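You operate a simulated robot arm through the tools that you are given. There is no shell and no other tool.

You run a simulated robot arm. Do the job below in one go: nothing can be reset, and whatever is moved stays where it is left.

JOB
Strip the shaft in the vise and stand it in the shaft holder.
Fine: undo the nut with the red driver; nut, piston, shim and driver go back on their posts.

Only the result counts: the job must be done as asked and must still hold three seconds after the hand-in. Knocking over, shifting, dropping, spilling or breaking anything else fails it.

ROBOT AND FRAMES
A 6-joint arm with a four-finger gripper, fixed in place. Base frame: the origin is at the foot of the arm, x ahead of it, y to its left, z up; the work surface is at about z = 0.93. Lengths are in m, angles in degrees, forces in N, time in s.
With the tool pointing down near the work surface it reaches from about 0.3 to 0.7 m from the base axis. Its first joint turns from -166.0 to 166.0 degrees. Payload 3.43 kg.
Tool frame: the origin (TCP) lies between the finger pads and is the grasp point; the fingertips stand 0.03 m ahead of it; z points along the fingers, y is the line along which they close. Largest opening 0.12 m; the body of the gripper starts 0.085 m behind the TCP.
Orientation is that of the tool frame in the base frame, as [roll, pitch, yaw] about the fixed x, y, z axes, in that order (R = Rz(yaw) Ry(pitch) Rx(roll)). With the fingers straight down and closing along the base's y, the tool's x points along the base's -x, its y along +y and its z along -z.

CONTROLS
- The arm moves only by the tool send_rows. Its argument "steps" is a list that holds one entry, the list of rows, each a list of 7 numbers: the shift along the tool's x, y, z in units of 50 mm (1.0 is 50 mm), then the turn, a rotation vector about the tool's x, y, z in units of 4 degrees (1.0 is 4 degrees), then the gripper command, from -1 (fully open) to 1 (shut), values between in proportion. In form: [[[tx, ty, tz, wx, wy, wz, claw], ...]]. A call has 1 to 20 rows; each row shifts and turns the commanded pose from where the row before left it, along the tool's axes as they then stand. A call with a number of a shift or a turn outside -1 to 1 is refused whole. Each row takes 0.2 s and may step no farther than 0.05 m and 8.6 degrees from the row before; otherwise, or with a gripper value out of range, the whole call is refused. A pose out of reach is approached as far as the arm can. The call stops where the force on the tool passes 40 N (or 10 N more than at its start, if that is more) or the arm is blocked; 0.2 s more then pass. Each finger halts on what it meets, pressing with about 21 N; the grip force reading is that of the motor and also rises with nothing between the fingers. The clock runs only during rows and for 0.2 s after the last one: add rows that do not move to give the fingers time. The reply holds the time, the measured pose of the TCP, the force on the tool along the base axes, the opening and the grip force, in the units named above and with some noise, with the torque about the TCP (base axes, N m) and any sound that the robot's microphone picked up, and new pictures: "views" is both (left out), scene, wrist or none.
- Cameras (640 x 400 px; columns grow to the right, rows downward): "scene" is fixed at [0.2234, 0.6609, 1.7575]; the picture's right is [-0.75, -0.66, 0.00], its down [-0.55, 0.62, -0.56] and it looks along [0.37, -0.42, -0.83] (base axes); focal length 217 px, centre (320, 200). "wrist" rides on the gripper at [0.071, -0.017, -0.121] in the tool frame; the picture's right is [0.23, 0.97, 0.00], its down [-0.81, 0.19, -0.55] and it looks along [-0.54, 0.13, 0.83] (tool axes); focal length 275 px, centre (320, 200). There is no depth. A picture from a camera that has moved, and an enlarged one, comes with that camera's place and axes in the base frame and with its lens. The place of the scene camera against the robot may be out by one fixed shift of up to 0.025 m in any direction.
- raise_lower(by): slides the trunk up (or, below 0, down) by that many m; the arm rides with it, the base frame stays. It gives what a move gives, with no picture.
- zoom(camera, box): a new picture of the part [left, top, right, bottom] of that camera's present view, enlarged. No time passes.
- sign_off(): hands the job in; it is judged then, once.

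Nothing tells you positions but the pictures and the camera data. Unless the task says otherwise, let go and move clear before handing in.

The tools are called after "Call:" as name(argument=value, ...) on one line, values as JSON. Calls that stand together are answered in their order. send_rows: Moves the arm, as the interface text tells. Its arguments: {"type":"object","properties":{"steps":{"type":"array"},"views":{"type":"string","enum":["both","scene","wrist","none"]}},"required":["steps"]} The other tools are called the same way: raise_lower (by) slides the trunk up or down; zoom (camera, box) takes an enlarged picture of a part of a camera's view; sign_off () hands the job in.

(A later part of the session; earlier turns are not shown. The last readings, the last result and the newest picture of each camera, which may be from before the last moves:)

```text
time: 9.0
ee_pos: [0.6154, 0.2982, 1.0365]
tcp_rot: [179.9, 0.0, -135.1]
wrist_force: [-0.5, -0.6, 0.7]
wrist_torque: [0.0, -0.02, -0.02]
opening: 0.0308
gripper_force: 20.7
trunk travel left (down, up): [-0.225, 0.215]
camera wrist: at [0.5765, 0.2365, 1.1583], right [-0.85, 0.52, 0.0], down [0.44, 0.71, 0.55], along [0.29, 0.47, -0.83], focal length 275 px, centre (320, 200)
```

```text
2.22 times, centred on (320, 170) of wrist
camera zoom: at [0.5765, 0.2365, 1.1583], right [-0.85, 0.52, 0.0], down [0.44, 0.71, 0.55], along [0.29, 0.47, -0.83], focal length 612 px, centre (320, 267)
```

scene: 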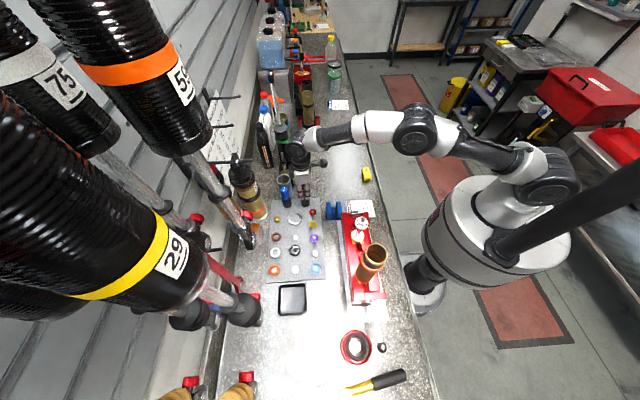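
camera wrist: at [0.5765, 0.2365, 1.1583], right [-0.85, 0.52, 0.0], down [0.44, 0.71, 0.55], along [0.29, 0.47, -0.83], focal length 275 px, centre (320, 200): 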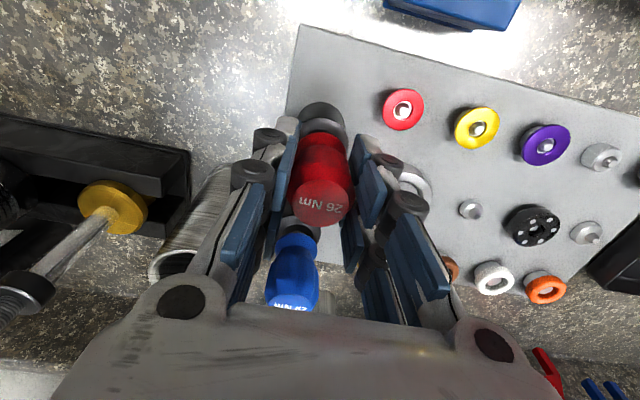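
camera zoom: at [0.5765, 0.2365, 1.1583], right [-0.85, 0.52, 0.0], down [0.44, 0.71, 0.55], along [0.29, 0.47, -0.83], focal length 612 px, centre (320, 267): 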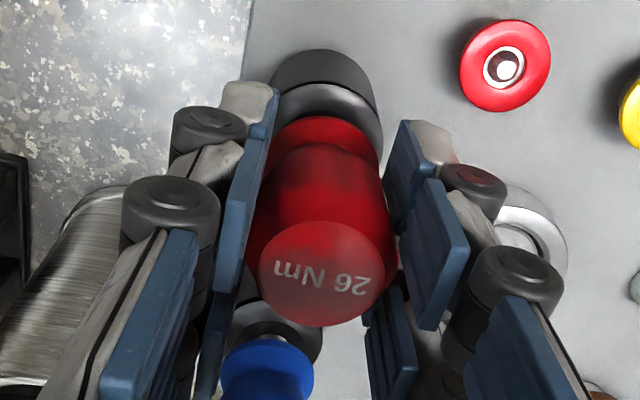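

The driver is gripped (opening 0.031, grip 20.7 N). I'm lifting it straight up off its post.

Call:
send_rows(steps=[[[0, 0, -0.1, 0, 0, 0, 1], [0, 0, -0.2, 0, 0, 0, 1], [0, 0, -0.3, 0, 0, 0, 1], [0, 0, -0.4, 0, 0, 0, 1], [0, 0, -0.5, 0, 0, 0, 1], [0, 0, -0.5, 0, 0, 0, 1], [0, 0, -0.5, 0, 0, 0, 1], [0, 0, 0, 0, 0, 0, 1]]], views="both")

Call:
zoom(camera="scene", box=[260, 110, 340, 220])

Call:
zoom(camera="wrist", box=[220, 60, 420, 260])

```text
time: 10.8
ee_pos: [0.6155, 0.2989, 1.1619]
tcp_rot: [180.0, 0.0, -135.1]
wrist_force: [-0.5, -0.2, -2.4]
wrist_torque: [0.0, 0.03, 0.03]
opening: 0.0306
gripper_force: 20.9
trunk travel left (down, up): [-0.225, 0.215]
camera wrist: at [0.576, 0.2376, 1.2834], right [-0.85, 0.52, 0.0], down [0.44, 0.71, 0.55], along [0.29, 0.47, -0.83], focal length 275 px, centre (320, 200)
```

scene: 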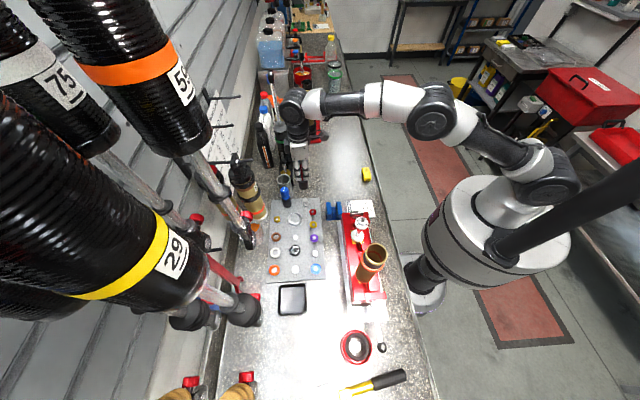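
wrist: 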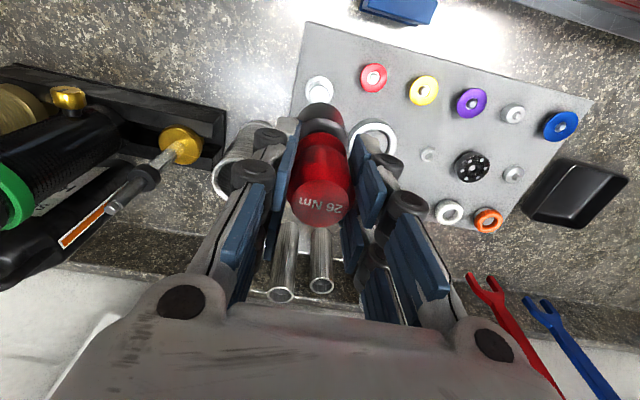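

```text
3.64 times, centred on (300, 165) of scene
camera zoom: at [0.2234, 0.6609, 1.7575], right [-0.75, -0.66, 0.0], down [-0.55, 0.62, -0.56], along [0.37, -0.42, -0.83], focal length 789 px, centre (393, 327)
```

zoom: 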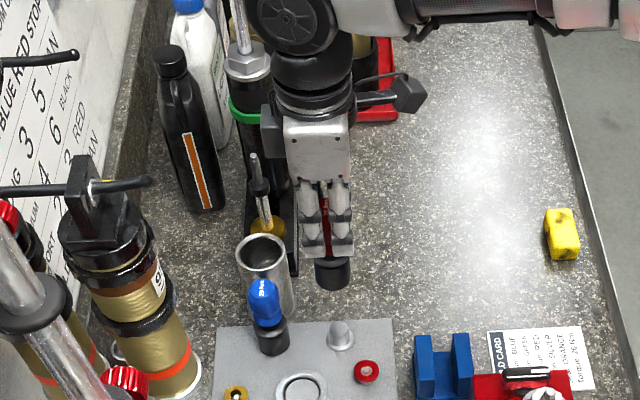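

```text
2.00 times, centred on (320, 160) of wrist
camera zoom: at [0.576, 0.2376, 1.2834], right [-0.85, 0.52, 0.0], down [0.44, 0.71, 0.55], along [0.29, 0.47, -0.83], focal length 551 px, centre (320, 280)
```

zoom: 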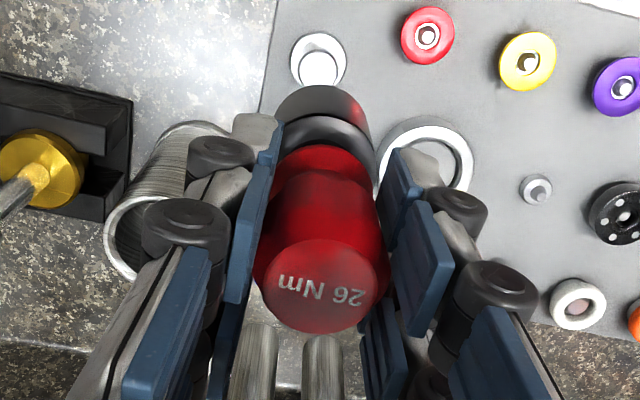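

The driver lifted cleanly, revealing its dome-shaped post. I'm carrying it up and across to hover above the nut at about z = 1.32.

Call:
send_rows(steps=[[[0, 0, -0.5, 0, 0, 0, 1], [0, 0, -0.8, 0, 0, 0, 1], [0, 0, -0.8, 0, 0, 0, 1], [0, 0, -0.7, 0, 0, 0, 1], [0, 0, -0.36, 0, 0, 0, 1], [0.2, 0.25, 0, 0, 0, 0, 1], [0.45, 0.55, 0, 0, 0, 0, 1], [0.45, 0.55, 0, 0, 0, 0, 1], [0.45, 0.55, 0, 0, 0, 0, 1], [0.45, 0.55, 0, 0, 0, 0, 1], [0.45, 0.55, 0, 0, 0, 0, 1], [0.45, 0.55, 0, 0, 0, 0, 1], [0.45, 0.55, 0, 0, 0, 0, 1], [0.2, 0.25, 0, 0, 0, 0, 1], [0.058, 0.061, 0, 0, 0, 0, 1], [0, 0, 0, 0, 0, 0, 1]]], views="both")

Call:
zoom(camera="wrist", box=[220, 0, 420, 200])

Call:
zoom(camera="scene", box=[320, 130, 420, 280])

```text
time: 14.2
ee_pos: [0.5946, 0.2972, 1.3049]
tcp_rot: [-180.0, -0.1, -135.1]
wrist_force: [-0.3, 0.2, -2.7]
wrist_torque: [0.01, 0.0, 0.0]
opening: 0.0304
gripper_force: 21.5
out of reach, approached as far as the arm can: row 4, 5, 6, 7, 8, 9, 10, 11, 12, 13, 14, 15
trunk travel left (down, up): [-0.225, 0.215]
camera wrist: at [0.5566, 0.2351, 1.426], right [-0.85, 0.52, 0.0], down [0.44, 0.71, 0.55], along [0.29, 0.47, -0.83], focal length 275 px, centre (320, 200)
```

scene: 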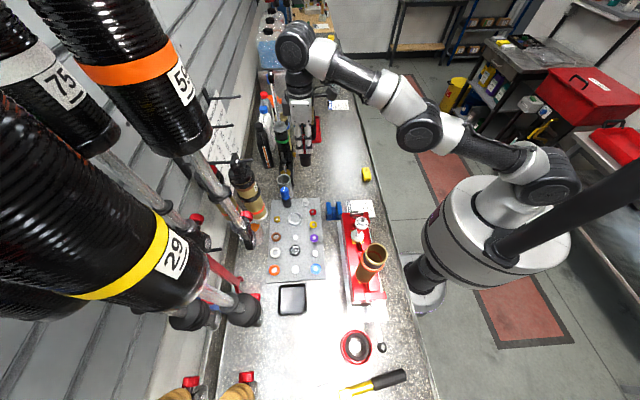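
wrist: 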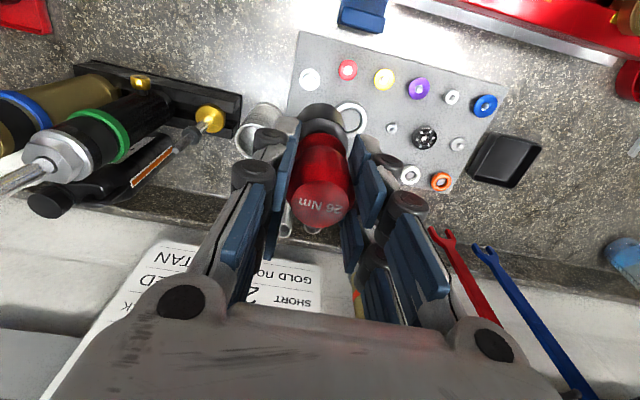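

```text
2.00 times, centred on (320, 100) of wrist
camera zoom: at [0.5566, 0.2351, 1.426], right [-0.85, 0.52, 0.0], down [0.44, 0.71, 0.55], along [0.29, 0.47, -0.83], focal length 551 px, centre (320, 400)
```

zoom: 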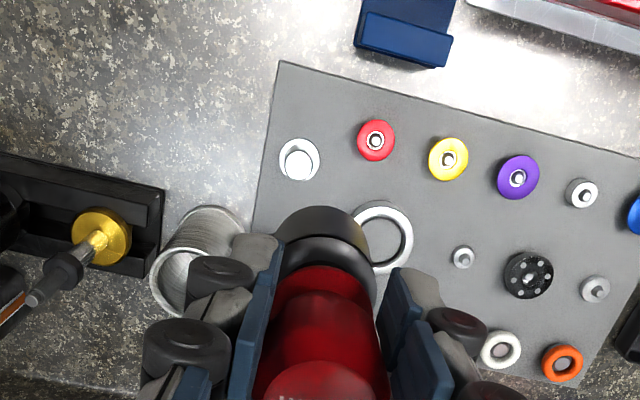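

```text
2.67 times, centred on (370, 205) of scene
camera zoom: at [0.2234, 0.6609, 1.7575], right [-0.75, -0.66, 0.0], down [-0.55, 0.62, -0.56], along [0.37, -0.42, -0.83], focal length 578 px, centre (187, 187)
```

zoom: 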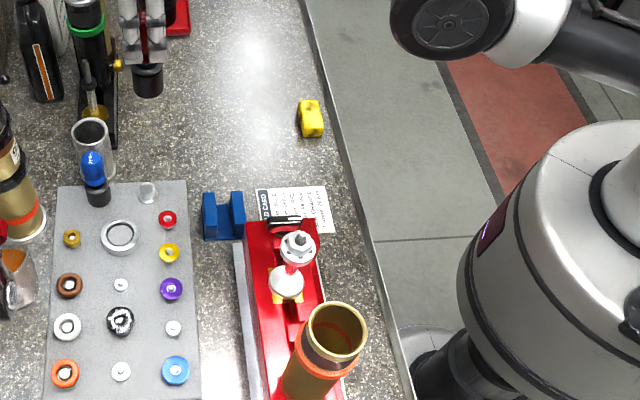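

The arm stalled at its reach limit when I lifted too high at full extension. I'm sending a zero row to see the state before retreating lower.

Call:
send_rows(steps=[[[0, 0, 0, 0, 0, 0, 1], [0, 0, 0, 0, 0, 0, 1]]], views="none")

```text
time: 14.8
ee_pos: [0.5948, 0.2966, 1.3042]
tcp_rot: [-180.0, -0.2, -135.1]
wrist_force: [0.2, 0.6, -2.4]
wrist_torque: [0.01, -0.02, 0.0]
opening: 0.0302
gripper_force: 21.2
trunk travel left (down, up): [-0.225, 0.215]
```

Call:
send_rows(steps=[[[0.2, 0.25, 0.2, 0, 0, 0, 1], [0.3, 0.36, 0, 0, 0, 0, 1], [0.3, 0.36, 0, 0, 0, 0, 1]]], views="none")

```text
time: 15.6
ee_pos: [0.5953, 0.2962, 1.3048]
tcp_rot: [-180.0, -0.1, -135.0]
wrist_force: [0.0, 0.5, -2.4]
wrist_torque: [0.02, 0.02, 0.01]
opening: 0.0305
gripper_force: 21.5
out of reach, approached as far as the arm can: row 1, 2, 3
trunk travel left (down, up): [-0.225, 0.215]
```

Call:
send_rows(steps=[[[0, 0, 0.3, 0, 0, 0, 1], [0, 0, 0.3, 0, 0, 0, 1]]], views="none")

```text
time: 16.2
ee_pos: [0.6041, 0.299, 1.2774]
tcp_rot: [179.9, -0.2, -135.0]
wrist_force: [0.4, 0.6, -1.3]
wrist_torque: [0.01, -0.02, -0.02]
opening: 0.0303
gripper_force: 21.5
out of reach, approached as far as the arm can: row 1, 2
trunk travel left (down, up): [-0.225, 0.215]
```

The arm seems to be fully stretched, so inward commands make no progress. I'll go down further, where it was comfortable before, and then come inward at lower height.

Call:
send_rows(steps=[[[0, 0, 0.3, 0, 0, 0, 1], [0, 0, 0.3, 0, 0, 0, 1], [0, 0, 0.3, 0, 0, 0, 1], [0, 0, 0.3, 0, 0, 0, 1]]], views="none")

```text
time: 17.2
ee_pos: [0.6179, 0.3047, 1.2209]
tcp_rot: [179.8, -0.2, -135.1]
wrist_force: [-0.1, -0.8, -0.9]
wrist_torque: [-0.06, 0.01, 0.03]
opening: 0.0305
gripper_force: 20.9
out of reach, approached as far as the arm can: row 1, 2, 3, 4
trunk travel left (down, up): [-0.225, 0.215]
```

Call:
send_rows(steps=[[[0.1, 0.0, 0.1, 0, 0, 0, 1]]], views="both")

Call:
zoom(camera="scene", box=[260, 0, 640, 300])

```text
time: 17.6
ee_pos: [0.6203, 0.3052, 1.2161]
tcp_rot: [180.0, 0.0, -135.0]
wrist_force: [0.6, -0.6, -2.6]
wrist_torque: [0.01, 0.04, -0.03]
opening: 0.0306
gripper_force: 20.6
out of reach, approached as far as the arm can: row 1
trunk travel left (down, up): [-0.225, 0.215]
camera wrist: at [0.5817, 0.2437, 1.3392], right [-0.85, 0.52, 0.0], down [0.44, 0.71, 0.55], along [0.29, 0.47, -0.83], focal length 275 px, centre (320, 200)
```

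scene: 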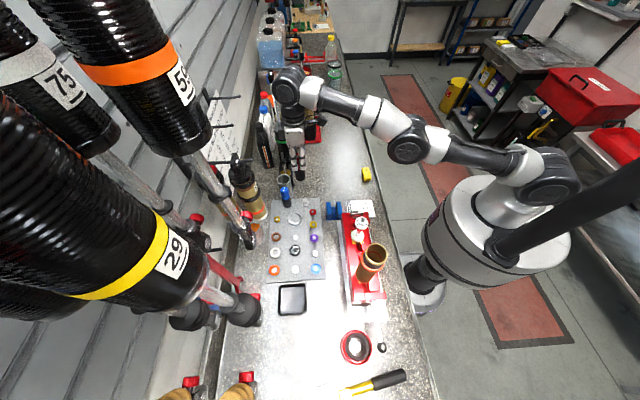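
wrist: 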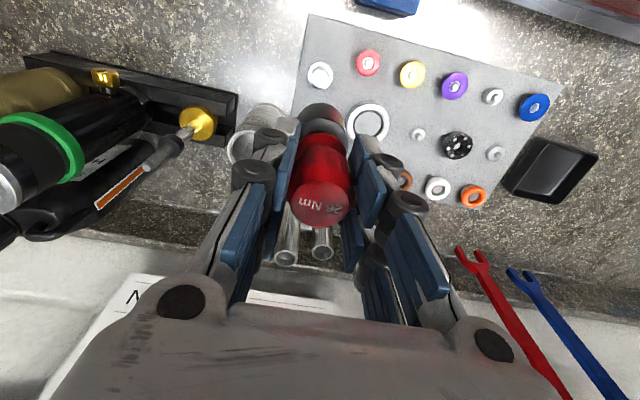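

```text
1.33 times, centred on (450, 150) of scene
camera zoom: at [0.2234, 0.6609, 1.7575], right [-0.75, -0.66, 0.0], down [-0.55, 0.62, -0.56], along [0.37, -0.42, -0.83], focal length 289 px, centre (147, 267)
```

zoom: 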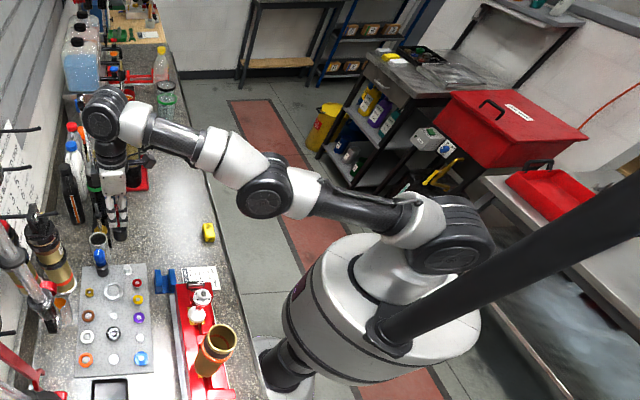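

The elbow is straight at full stretch and the solver cannot bend it with pure translation. I'll tilt the tool inward while pulling the tip toward the base, which should bend the elbow, and then level out again.

Call:
send_rows(steps=[[[0.473, 0.162, 0, -0.324, 0.946, 0, 1], [0.473, 0.162, 0, -0.324, 0.946, 0, 1], [0.473, 0.162, 0, -0.324, 0.946, 0, 1], [0.473, 0.162, 0, -0.324, 0.946, 0, 1]]], views="scene")

```text
time: 18.6
ee_pos: [0.5648, 0.2764, 1.2114]
tcp_rot: [174.5, -15.3, -134.2]
wrist_force: [0.5, -0.1, -0.6]
wrist_torque: [0.0, 0.06, -0.01]
opening: 0.0303
gripper_force: 21.3
out of reach, approached as far as the arm can: row 1, 2, 3, 4
trunk travel left (down, up): [-0.225, 0.215]
```

scene: 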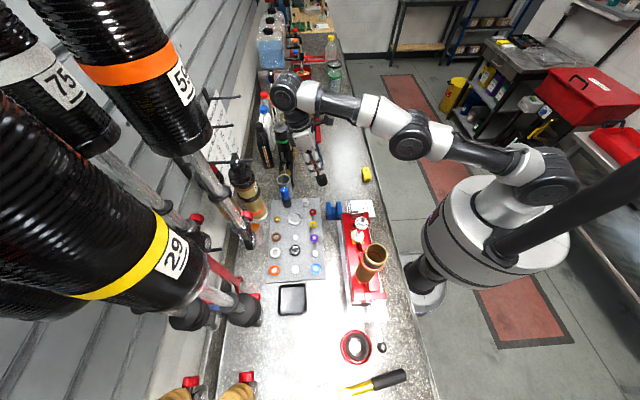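

Call:
send_rows(steps=[[[0.363, 0.124, 0.112, 0, 0, 0, 1], [0.363, 0.124, 0.112, 0, 0, 0, 1], [0.363, 0.124, 0.112, 0, 0, 0, 1]]], views="none")

```text
time: 19.4
ee_pos: [0.5084, 0.2507, 1.2122]
tcp_rot: [174.7, -15.0, -134.3]
wrist_force: [-0.7, -1.0, -2.3]
wrist_torque: [0.03, -0.06, 0.0]
opening: 0.0309
gripper_force: 20.5
trunk travel left (down, up): [-0.225, 0.215]
```

The arm is unstuck. I'm levelling the tool back to vertical, still moving slightly inward.

Call:
send_rows(steps=[[[0.2, 0.07, 0, 0.324, -0.946, 0, 1], [0.2, 0.07, 0, 0.324, -0.946, 0, 1], [0.2, 0.07, 0, 0.324, -0.946, 0, 1], [0.2, 0.07, 0, 0.324, -0.946, 0, 1], [0, 0, 0, 0, 0, 0, 1]]], views="both")

Call:
zoom(camera="wrist", box=[220, 60, 420, 260])

```text
time: 20.6
ee_pos: [0.4722, 0.2346, 1.2181]
tcp_rot: [-179.9, 0.0, -134.9]
wrist_force: [-0.2, 0.7, -2.1]
wrist_torque: [0.01, -0.01, -0.01]
opening: 0.0306
gripper_force: 21.1
trunk travel left (down, up): [-0.225, 0.215]
camera wrist: at [0.434, 0.1728, 1.3406], right [-0.85, 0.52, 0.0], down [0.44, 0.71, 0.55], along [0.29, 0.47, -0.83], focal length 275 px, centre (320, 200)
```

scene: 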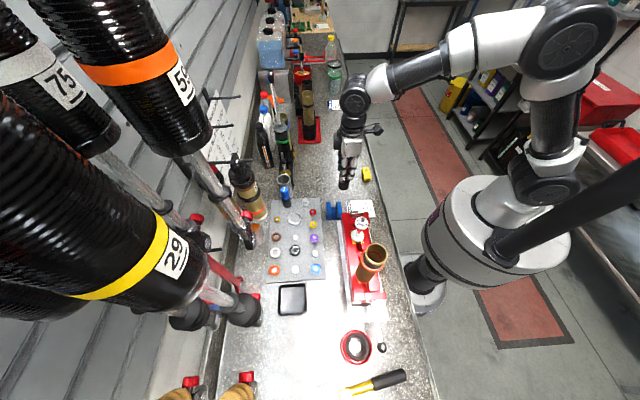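
wrist: 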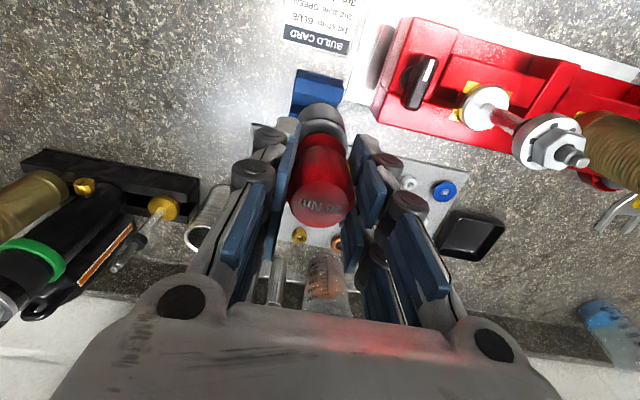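

```text
2.00 times, centred on (320, 160) of wrist
camera zoom: at [0.434, 0.1728, 1.3406], right [-0.85, 0.52, 0.0], down [0.44, 0.71, 0.55], along [0.29, 0.47, -0.83], focal length 551 px, centre (320, 280)
```

zoom: 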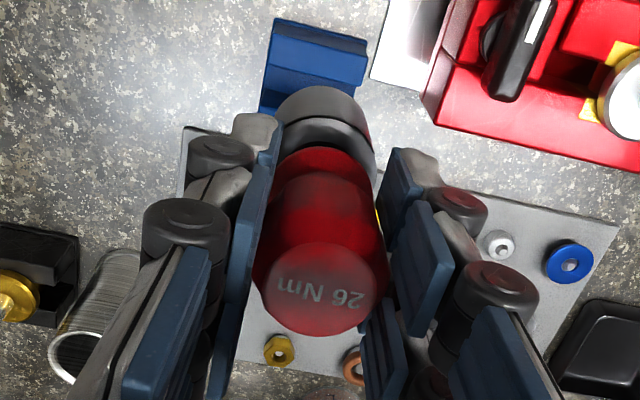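

Call:
zoom(camera="wrist", box=[440, 70, 620, 190])

Call:
zoom(camera="wrist", box=[500, 100, 600, 180])

Call:
zoom(camera="wrist", box=[380, 30, 480, 130])

```text
3.33 times, centred on (530, 130) of wrist
camera zoom: at [0.434, 0.1728, 1.3406], right [-0.85, 0.52, 0.0], down [0.44, 0.71, 0.55], along [0.29, 0.47, -0.83], focal length 918 px, centre (-380, 433)
```

zoom: 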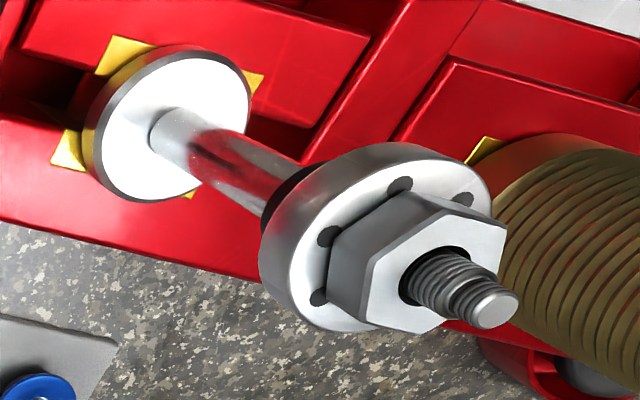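

```text
5.00 times, centred on (550, 140) of wrist
camera zoom: at [0.434, 0.1728, 1.3406], right [-0.85, 0.52, 0.0], down [0.44, 0.71, 0.55], along [0.29, 0.47, -0.83], focal length 1376 px, centre (-830, 500)
```

zoom: 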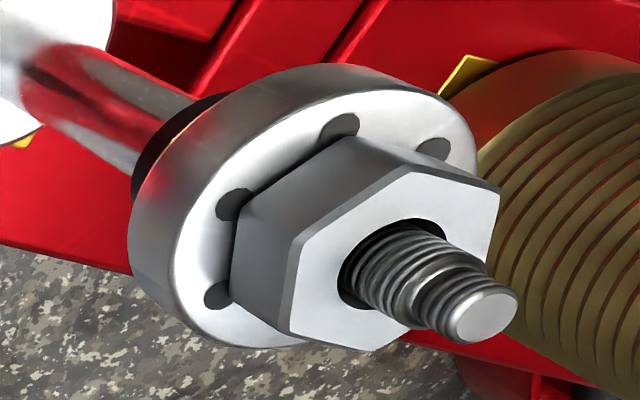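

```text
4.00 times, centred on (430, 80) of wrist
camera zoom: at [0.434, 0.1728, 1.3406], right [-0.85, 0.52, 0.0], down [0.44, 0.71, 0.55], along [0.29, 0.47, -0.83], focal length 1101 px, centre (-120, 680)
```

zoom: 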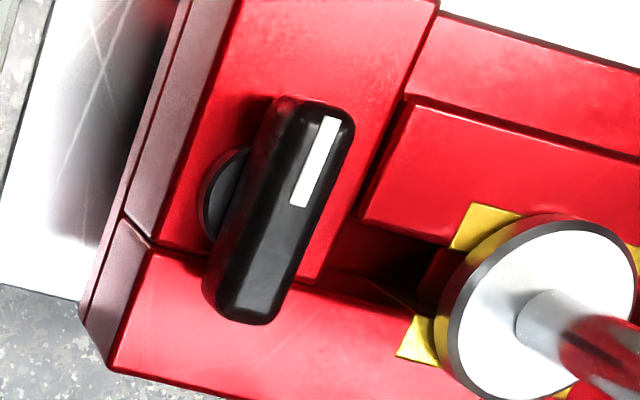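

From this angle I can read the shaft: nut on top, then piston, a dark shim below it, rod, and flange. The stud tip is confirmed at (0.3315, 0.327, 1.181), so I'm moving to hover above the nut.

Call:
send_rows(steps=[[[0, 0, -0.4, 0, 0, 0, 1], [0, 0, -0.6, 0, 0, 0, 1], [0, 0, -0.4, 0, 0, 0, 1], [0, 0, -0.224, 0, 0, 0, 1], [0.05, 0.25, 0, 0, 0, 0, 1], [0.12, 0.55, 0, 0, 0, 0, 1], [0.12, 0.55, 0, 0, 0, 0, 1], [0.12, 0.55, 0, 0, 0, 0, 1], [0.12, 0.55, 0, 0, 0, 0, 1], [0.1, 0.5, 0, 0, 0, 0, 1], [0.058, 0.342, 0, 0, 0, 0, 1], [0, 0, 0, 0, 0, 0, 1]]], views="both")

Call:
zoom(camera="scene", box=[320, 130, 420, 260])

Call:
zoom(camera="wrist", box=[220, 60, 420, 260])

```text
time: 23.2
ee_pos: [0.3317, 0.3262, 1.2995]
tcp_rot: [180.0, -0.1, -135.0]
wrist_force: [0.5, 0.2, -1.7]
wrist_torque: [0.02, 0.03, -0.02]
opening: 0.0305
gripper_force: 21.0
trunk travel left (down, up): [-0.225, 0.215]
camera wrist: at [0.2934, 0.2652, 1.4216], right [-0.85, 0.52, 0.0], down [0.44, 0.71, 0.55], along [0.29, 0.47, -0.83], focal length 275 px, centre (320, 200)
```

scene: 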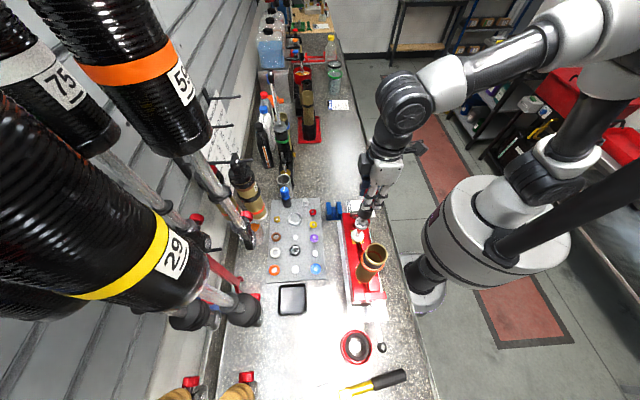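
wrist: 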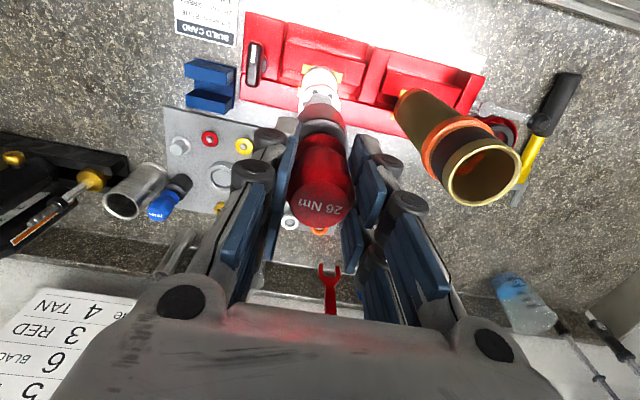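

```text
3.08 times, centred on (370, 195) of scene
camera zoom: at [0.2234, 0.6609, 1.7575], right [-0.75, -0.66, 0.0], down [-0.55, 0.62, -0.56], along [0.37, -0.42, -0.83], focal length 667 px, centre (166, 215)
```

zoom: 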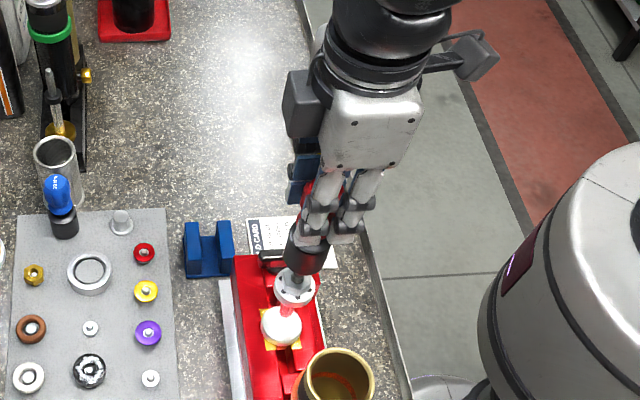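

```text
2.00 times, centred on (320, 160) of wrist
camera zoom: at [0.2934, 0.2652, 1.4216], right [-0.85, 0.52, 0.0], down [0.44, 0.71, 0.55], along [0.29, 0.47, -0.83], focal length 551 px, centre (320, 280)
```

zoom: 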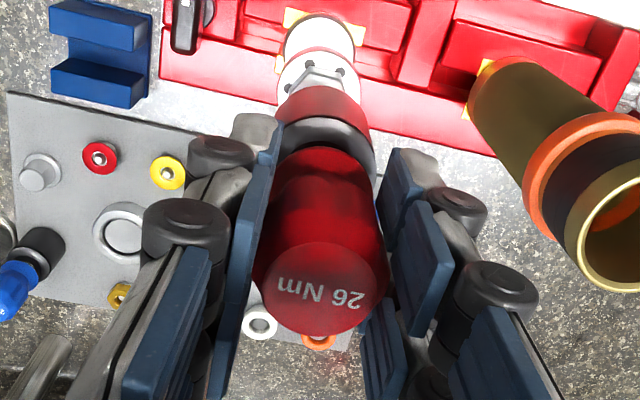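

Call:
zoom(camera="wrist", box=[290, 55, 370, 145])

Call:
zoom(camera="scene", box=[345, 180, 385, 230])

```text
4.44 times, centred on (330, 100) of wrist
camera zoom: at [0.2934, 0.2652, 1.4216], right [-0.85, 0.52, 0.0], down [0.44, 0.71, 0.55], along [0.29, 0.47, -0.83], focal length 1224 px, centre (276, 644)
```

zoom: 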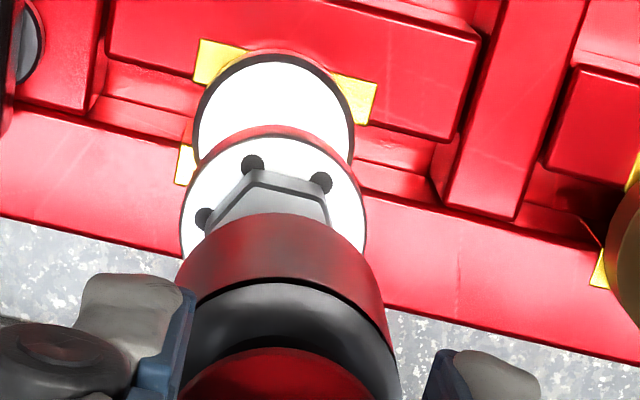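

```text
8.00 times, centred on (365, 205) of scene
camera zoom: at [0.2234, 0.6609, 1.7575], right [-0.75, -0.66, 0.0], down [-0.55, 0.62, -0.56], along [0.37, -0.42, -0.83], focal length 1735 px, centre (-40, 160)
```

zoom: 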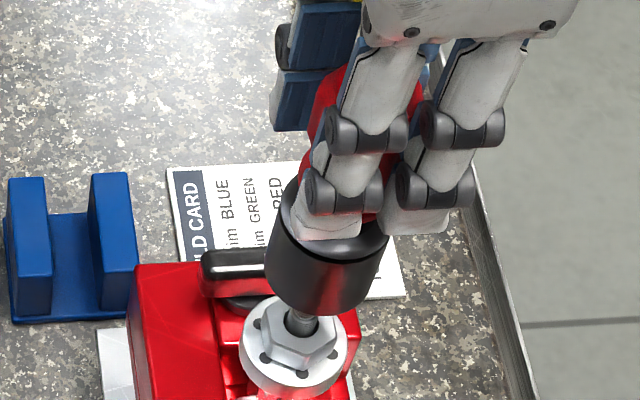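

Call:
zoom(camera="scene", box=[355, 195, 375, 225])

Call:
zoom(camera="wrist", box=[310, 85, 360, 135])

```text
13.33 times, centred on (365, 210) of scene
camera zoom: at [0.2234, 0.6609, 1.7575], right [-0.75, -0.66, 0.0], down [-0.55, 0.62, -0.56], along [0.37, -0.42, -0.83], focal length 2892 px, centre (-280, 67)
```

zoom: 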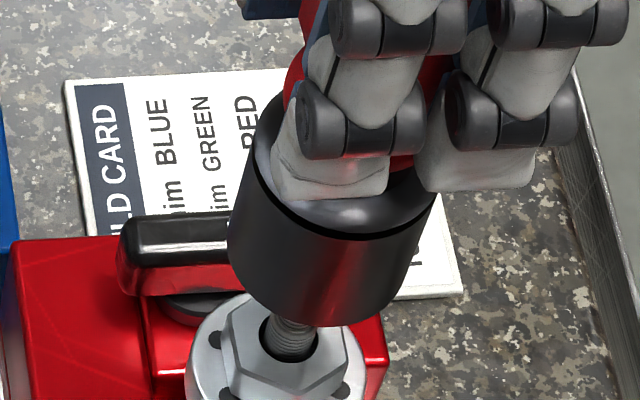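

```text
8.00 times, centred on (335, 110) of wrist
camera zoom: at [0.2934, 0.2652, 1.4216], right [-0.85, 0.52, 0.0], down [0.44, 0.71, 0.55], along [0.29, 0.47, -0.83], focal length 2202 px, centre (200, 920)
```

zoom: 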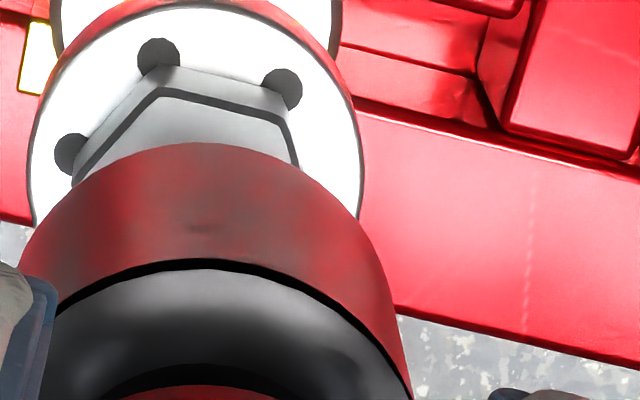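

The socket is centred within about 1–2 mm of the nut axis. I'll correct by about 1 mm each way and start lowering it over the stud.

Call:
send_rows(steps=[[[-0.022, -0.026, 0, 0, 0, 0, 1], [0, 0, 0.15, 0, 0, 0, 1], [0, 0, 0.15, 0, 0, 0, 1], [0, 0, 0.15, 0, 0, 0, 1], [0, 0, 0.15, 0, 0, 0, 1], [0, 0, 0.1, 0, 0, 0, 1], [0, 0, 0, 0, 0, 0, 1]]], views="none")

Call:
zoom(camera="scene", box=[350, 195, 380, 235])

Call:
zoom(camera="wrist", box=[290, 55, 370, 145])

```text
time: 24.8
ee_pos: [0.3329, 0.3264, 1.2648]
tcp_rot: [180.0, 0.0, -134.9]
wrist_force: [-0.6, 0.2, -2.0]
wrist_torque: [-0.02, 0.01, -0.03]
opening: 0.0309
gripper_force: 20.7
trunk travel left (down, up): [-0.225, 0.215]
```

```text
10.00 times, centred on (365, 215) of scene
camera zoom: at [0.2234, 0.6609, 1.7575], right [-0.75, -0.66, 0.0], down [-0.55, 0.62, -0.56], along [0.37, -0.42, -0.83], focal length 2169 px, centre (-130, 50)
```

zoom: 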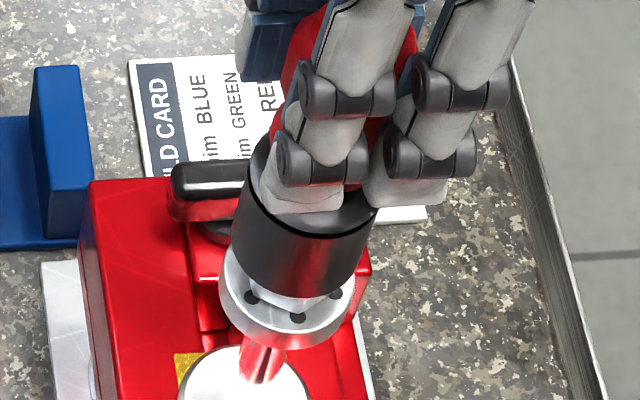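

```text
4.44 times, centred on (330, 100) of wrist
camera zoom: at [0.2946, 0.2649, 1.3872], right [-0.85, 0.52, 0.0], down [0.44, 0.71, 0.55], along [0.29, 0.47, -0.83], focal length 1224 px, centre (276, 644)
```

zoom: 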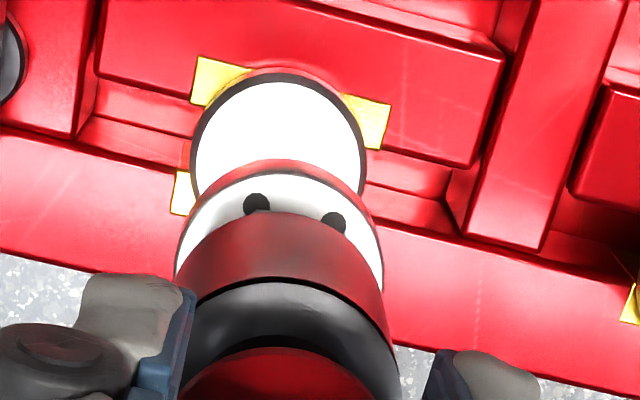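

The socket is concentric with the piston and already over the stud. I'll continue down in small steps to meet the nut.

Call:
send_rows(steps=[[[0, 0, 0.05, 0, 0, 0, 1], [0, 0, 0.05, 0, 0, 0, 1], [0, 0, 0.05, 0, 0, 0, 1], [0, 0, 0.05, 0, 0, 0, 1], [0, 0, 0, 0, 0, 0, 1]]], views="none")

```text
time: 26.0
ee_pos: [0.3329, 0.3262, 1.2552]
tcp_rot: [179.9, 0.0, -135.0]
wrist_force: [-0.7, -1.8, -1.4]
wrist_torque: [-0.1, 0.1, -0.01]
opening: 0.0305
gripper_force: 20.4
trunk travel left (down, up): [-0.225, 0.215]
```

Call:
send_rows(steps=[[[0, 0, 0.05, 0, 0, 0, 1], [0, 0, 0.05, 0, 0, 0, 1], [0, 0, 0, 0, 0, 0, 1]]], views="none")

Call:
zoom(camera="scene", box=[350, 195, 380, 235])

Call:
zoom(camera="wrist", box=[290, 55, 370, 145])

```text
time: 26.8
ee_pos: [0.334, 0.3257, 1.2517]
tcp_rot: [-179.9, 0.0, -135.0]
wrist_force: [-0.5, -2.4, -2.2]
wrist_torque: [-0.1, 0.13, -0.01]
opening: 0.0303
gripper_force: 21.0
trunk travel left (down, up): [-0.225, 0.215]
```

```text
10.00 times, centred on (365, 215) of scene
camera zoom: at [0.2234, 0.6609, 1.7575], right [-0.75, -0.66, 0.0], down [-0.55, 0.62, -0.56], along [0.37, -0.42, -0.83], focal length 2169 px, centre (-130, 50)
```

zoom: 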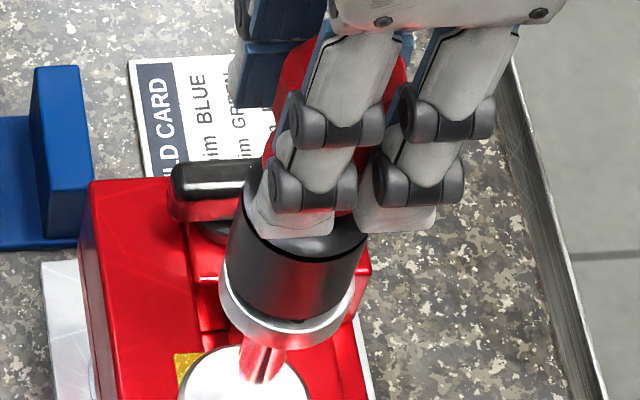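

```text
4.44 times, centred on (330, 100) of wrist
camera zoom: at [0.2948, 0.2647, 1.3729], right [-0.85, 0.52, 0.0], down [0.44, 0.71, 0.55], along [0.29, 0.47, -0.83], focal length 1224 px, centre (276, 644)
```

zoom: 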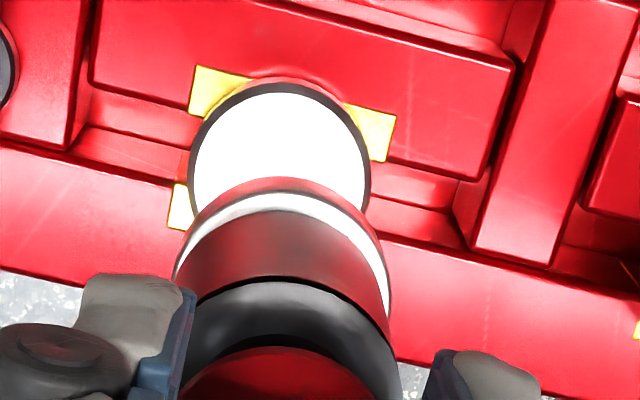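

Call:
send_rows(steps=[[[0, 0, 0.05, 0, 0, 0, 1], [0, 0, 0.05, 0, 0, 0, 1], [0, 0, 0, 0, 0, 0, 1]]], views="none")

Call:
zoom(camera="scene", box=[350, 195, 380, 235])

Call:
zoom(camera="wrist", box=[220, 60, 420, 260])

```text
time: 27.6
ee_pos: [0.3332, 0.3269, 1.2455]
tcp_rot: [-180.0, 0.0, -135.0]
wrist_force: [-0.1, -0.2, -2.3]
wrist_torque: [0.01, -0.03, 0.01]
opening: 0.0303
gripper_force: 20.8
trunk travel left (down, up): [-0.225, 0.215]
```

```text
10.00 times, centred on (365, 215) of scene
camera zoom: at [0.2234, 0.6609, 1.7575], right [-0.75, -0.66, 0.0], down [-0.55, 0.62, -0.56], along [0.37, -0.42, -0.83], focal length 2169 px, centre (-130, 50)
```

zoom: 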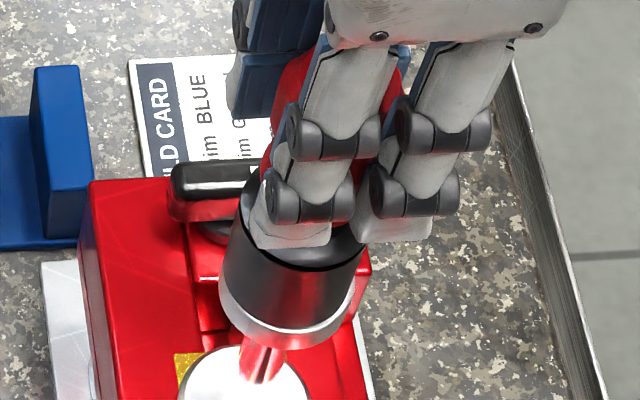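

```text
2.00 times, centred on (320, 160) of wrist
camera zoom: at [0.2945, 0.265, 1.3678], right [-0.85, 0.52, 0.0], down [0.44, 0.71, 0.55], along [0.29, 0.47, -0.83], focal length 551 px, centre (320, 280)
```

zoom: 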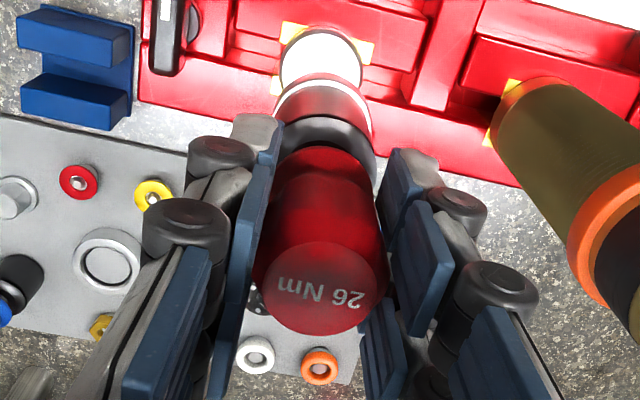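

Call:
send_rows(steps=[[[0, 0, 0.04, 0, 0, 0, 1], [0, 0, 0.04, 0, 0, 0, 1], [0, 0, 0, 0, 0, 0, 1]]], views="none")

```text
time: 28.4
ee_pos: [0.3336, 0.3248, 1.2436]
tcp_rot: [179.9, 0.3, -135.0]
wrist_force: [-0.5, 0.8, 22.7]
wrist_torque: [0.04, 0.13, 0.0]
opening: 0.0305
gripper_force: 21.2
trunk travel left (down, up): [-0.225, 0.215]
```

The socket seated with about 23 N upward contact at z ≈ 1.243, so it is down over the nut. I'll ease up 1 mm and start turning counter-clockwise.

Call:
send_rows(steps=[[[0, 0, -0.03, 0, 0, 0, 1], [0, 0, 0, 0, 0, -0.5, 1], [0, 0, 0, 0, 0, -0.5, 1], [0, 0, 0, 0, 0, -0.5, 1], [0, 0, 0, 0, 0, -0.5, 1], [0, 0, 0, 0, 0, 0, 1]]], views="both")

Call:
zoom(camera="wrist", box=[220, 60, 420, 260])

```text
time: 29.8
ee_pos: [0.3321, 0.3244, 1.2446]
tcp_rot: [180.0, 0.1, -126.9]
wrist_force: [1.5, 1.1, 24.9]
wrist_torque: [0.09, -0.07, -0.02]
opening: 0.0305
gripper_force: 20.5
trunk travel left (down, up): [-0.225, 0.215]
camera wrist: at [0.3027, 0.2595, 1.3662], right [-0.92, 0.4, 0.0], down [0.33, 0.76, 0.55], along [0.22, 0.51, -0.83], focal length 275 px, centre (320, 200)
```

scene: 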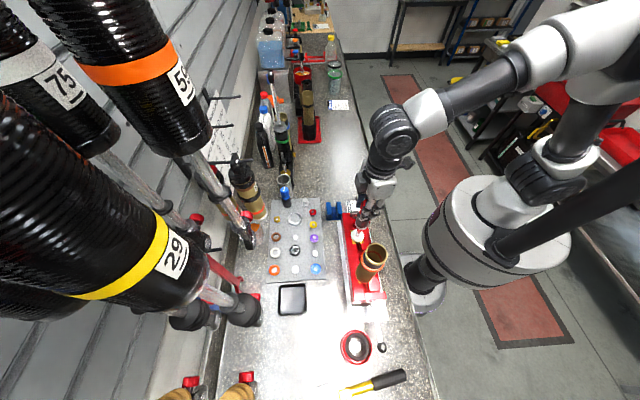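
wrist: 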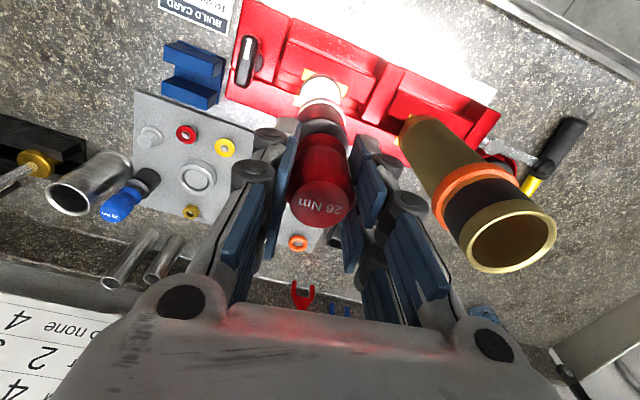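

```text
2.00 times, centred on (320, 160) of wrist
camera zoom: at [0.3027, 0.2595, 1.3662], right [-0.92, 0.4, 0.0], down [0.33, 0.76, 0.55], along [0.22, 0.51, -0.83], focal length 551 px, centre (320, 280)
```

zoom: 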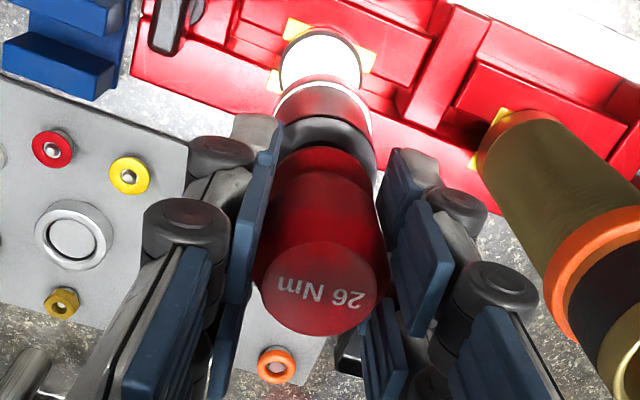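

Call:
send_rows(steps=[[[0, 0, -0.03, 0, 0, 0, 1], [0, 0, 0, 0, 0, 0, 1]]], views="none")

```text
time: 30.4
ee_pos: [0.3318, 0.3252, 1.2454]
tcp_rot: [180.0, -0.2, -126.9]
wrist_force: [2.5, 1.4, 9.3]
wrist_torque: [0.22, -0.25, -0.03]
opening: 0.0307
gripper_force: 21.3
trunk travel left (down, up): [-0.225, 0.215]
```

Call:
send_rows(steps=[[[0, 0, 0, 0, 0, -1, 1], [0, 0, 0, 0, 0, -1, 1], [0, 0, 0, 0, 0, -1, 1], [0, 0, 0, 0, 0, -1, 1], [0, 0, 0, 0, 0, -1, 1], [0, 0, 0, 0, 0, -1, 1], [0, 0, 0, 0, 0, -1, 1], [0, 0, 0, 0, 0, -1, 1], [0, 0, 0, 0, 0, -1, 1], [0, 0, 0, 0, 0, -1, 1]]], views="both")

Call:
zoom(camera="wrist", box=[220, 60, 420, 260])

Call:
zoom(camera="scene", box=[350, 195, 380, 235])

```text
time: 32.6
ee_pos: [0.3326, 0.3252, 1.245]
tcp_rot: [180.0, -0.1, -86.8]
wrist_force: [-5.9, -1.9, -0.7]
wrist_torque: [-0.13, 0.47, -0.02]
opening: 0.0305
gripper_force: 21.6
trunk travel left (down, up): [-0.225, 0.215]
camera wrist: at [0.3533, 0.2566, 1.3665], right [-0.96, -0.28, 0.0], down [-0.24, 0.8, 0.55], along [-0.16, 0.53, -0.83], focal length 275 px, centre (320, 200)
```

scene: 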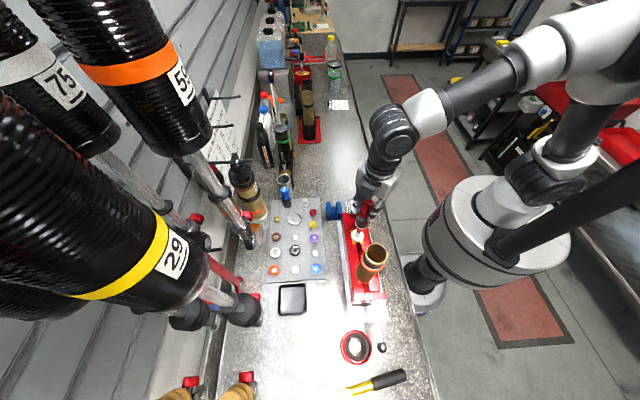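
wrist: 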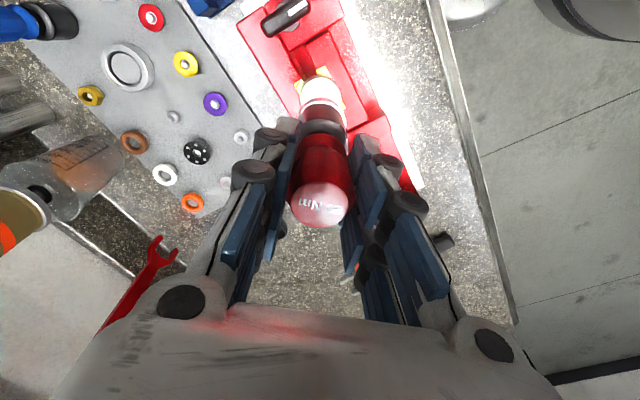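

```text
2.00 times, centred on (320, 160) of wrist
camera zoom: at [0.3533, 0.2566, 1.3665], right [-0.96, -0.28, 0.0], down [-0.24, 0.8, 0.55], along [-0.16, 0.53, -0.83], focal length 551 px, centre (320, 280)
```

zoom: 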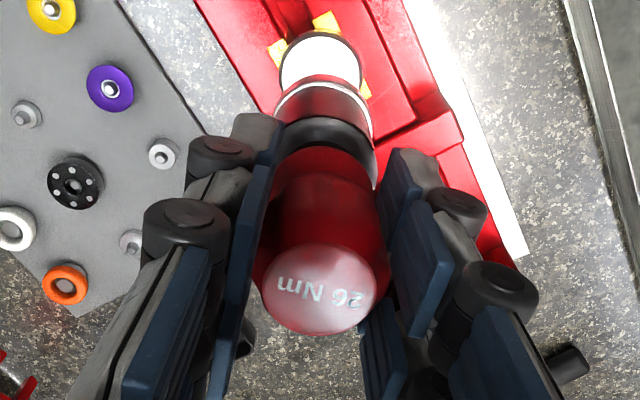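

```text
10.00 times, centred on (365, 215) of scene
camera zoom: at [0.2234, 0.6609, 1.7575], right [-0.75, -0.66, 0.0], down [-0.55, 0.62, -0.56], along [0.37, -0.42, -0.83], focal length 2169 px, centre (-130, 50)
```

zoom: 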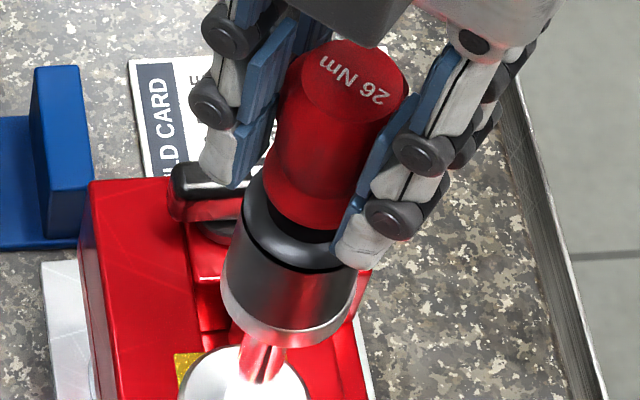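

The driver turns with the gripper and torque is near zero. I'll keep turning counter-clockwise and watch for a change.

Call:
send_rows(steps=[[[0, 0.01, 0, 0, 0, -1, 1], [0, 0, 0, 0, 0, -1, 1], [0, 0, 0, 0, 0, -1, 1], [0, 0, 0, 0, 0, -1, 1], [0, 0, 0, 0, 0, -1, 1], [0, 0, 0, 0, 0, -1, 1], [0, 0, 0, 0, 0, -1, 1], [0, 0, 0, 0, 0, -1, 1], [0, 0, 0, 0, 0, -1, 1], [0, 0, 0, 0, 0, -1, 1]]], views="none")

```text
time: 34.8
ee_pos: [0.3343, 0.3266, 1.2436]
tcp_rot: [-180.0, 0.0, -47.0]
wrist_force: [0.4, 0.0, -2.5]
wrist_torque: [-0.02, -0.01, 0.03]
opening: 0.0305
gripper_force: 20.9
trunk travel left (down, up): [-0.225, 0.215]
```

Call:
send_rows(steps=[[[0, 0, 0, 0, 0, -1, 1], [0, 0, 0, 0, 0, -1, 1], [0, 0, 0, 0, 0, -1, 1], [0, 0, 0, 0, 0, -1, 1], [0, 0, 0, 0, 0, -1, 1], [0, 0, 0, 0, 0, -1, 1], [0, 0, 0, 0, 0, -1, 1], [0, 0, 0, 0, 0, -1, 1], [0, 0, 0, 0, 0, -1, 1], [0, 0, 0, 0, 0, -1, 1]]], views="both")

Call:
zoom(camera="scene", box=[350, 195, 380, 235])

```text
time: 37.0
ee_pos: [0.3338, 0.3259, 1.2435]
tcp_rot: [179.9, 0.0, -7.0]
wrist_force: [1.4, 0.0, 1.1]
wrist_torque: [0.03, -0.04, 0.0]
opening: 0.0306
gripper_force: 21.7
trunk travel left (down, up): [-0.225, 0.215]
camera wrist: at [0.4058, 0.3356, 1.3665], right [0.11, -0.99, 0.0], down [-0.83, -0.09, 0.55], along [-0.55, -0.06, -0.83], focal length 275 px, centre (320, 200)
```

scene: 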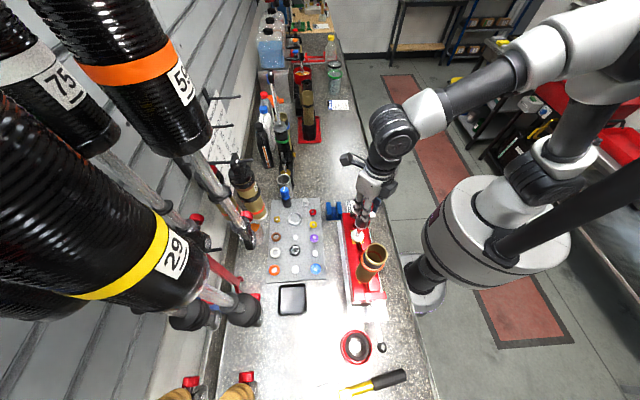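
wrist: 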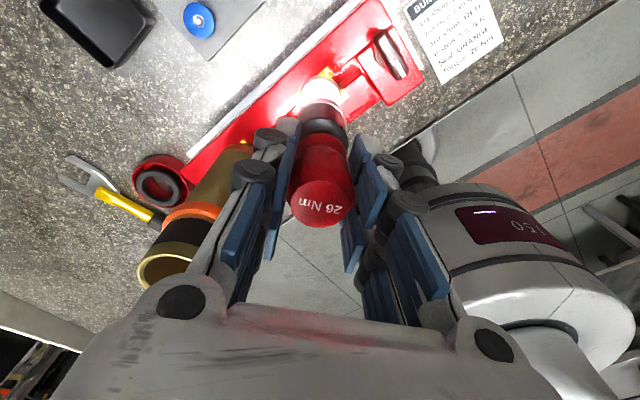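

```text
10.00 times, centred on (365, 215) of scene
camera zoom: at [0.2234, 0.6609, 1.7575], right [-0.75, -0.66, 0.0], down [-0.55, 0.62, -0.56], along [0.37, -0.42, -0.83], focal length 2169 px, centre (-130, 50)
```

zoom: 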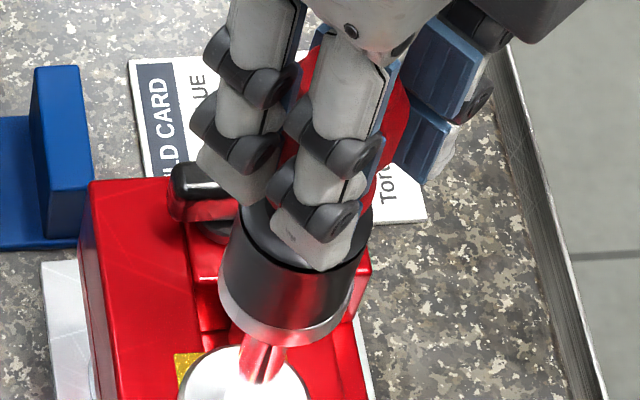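

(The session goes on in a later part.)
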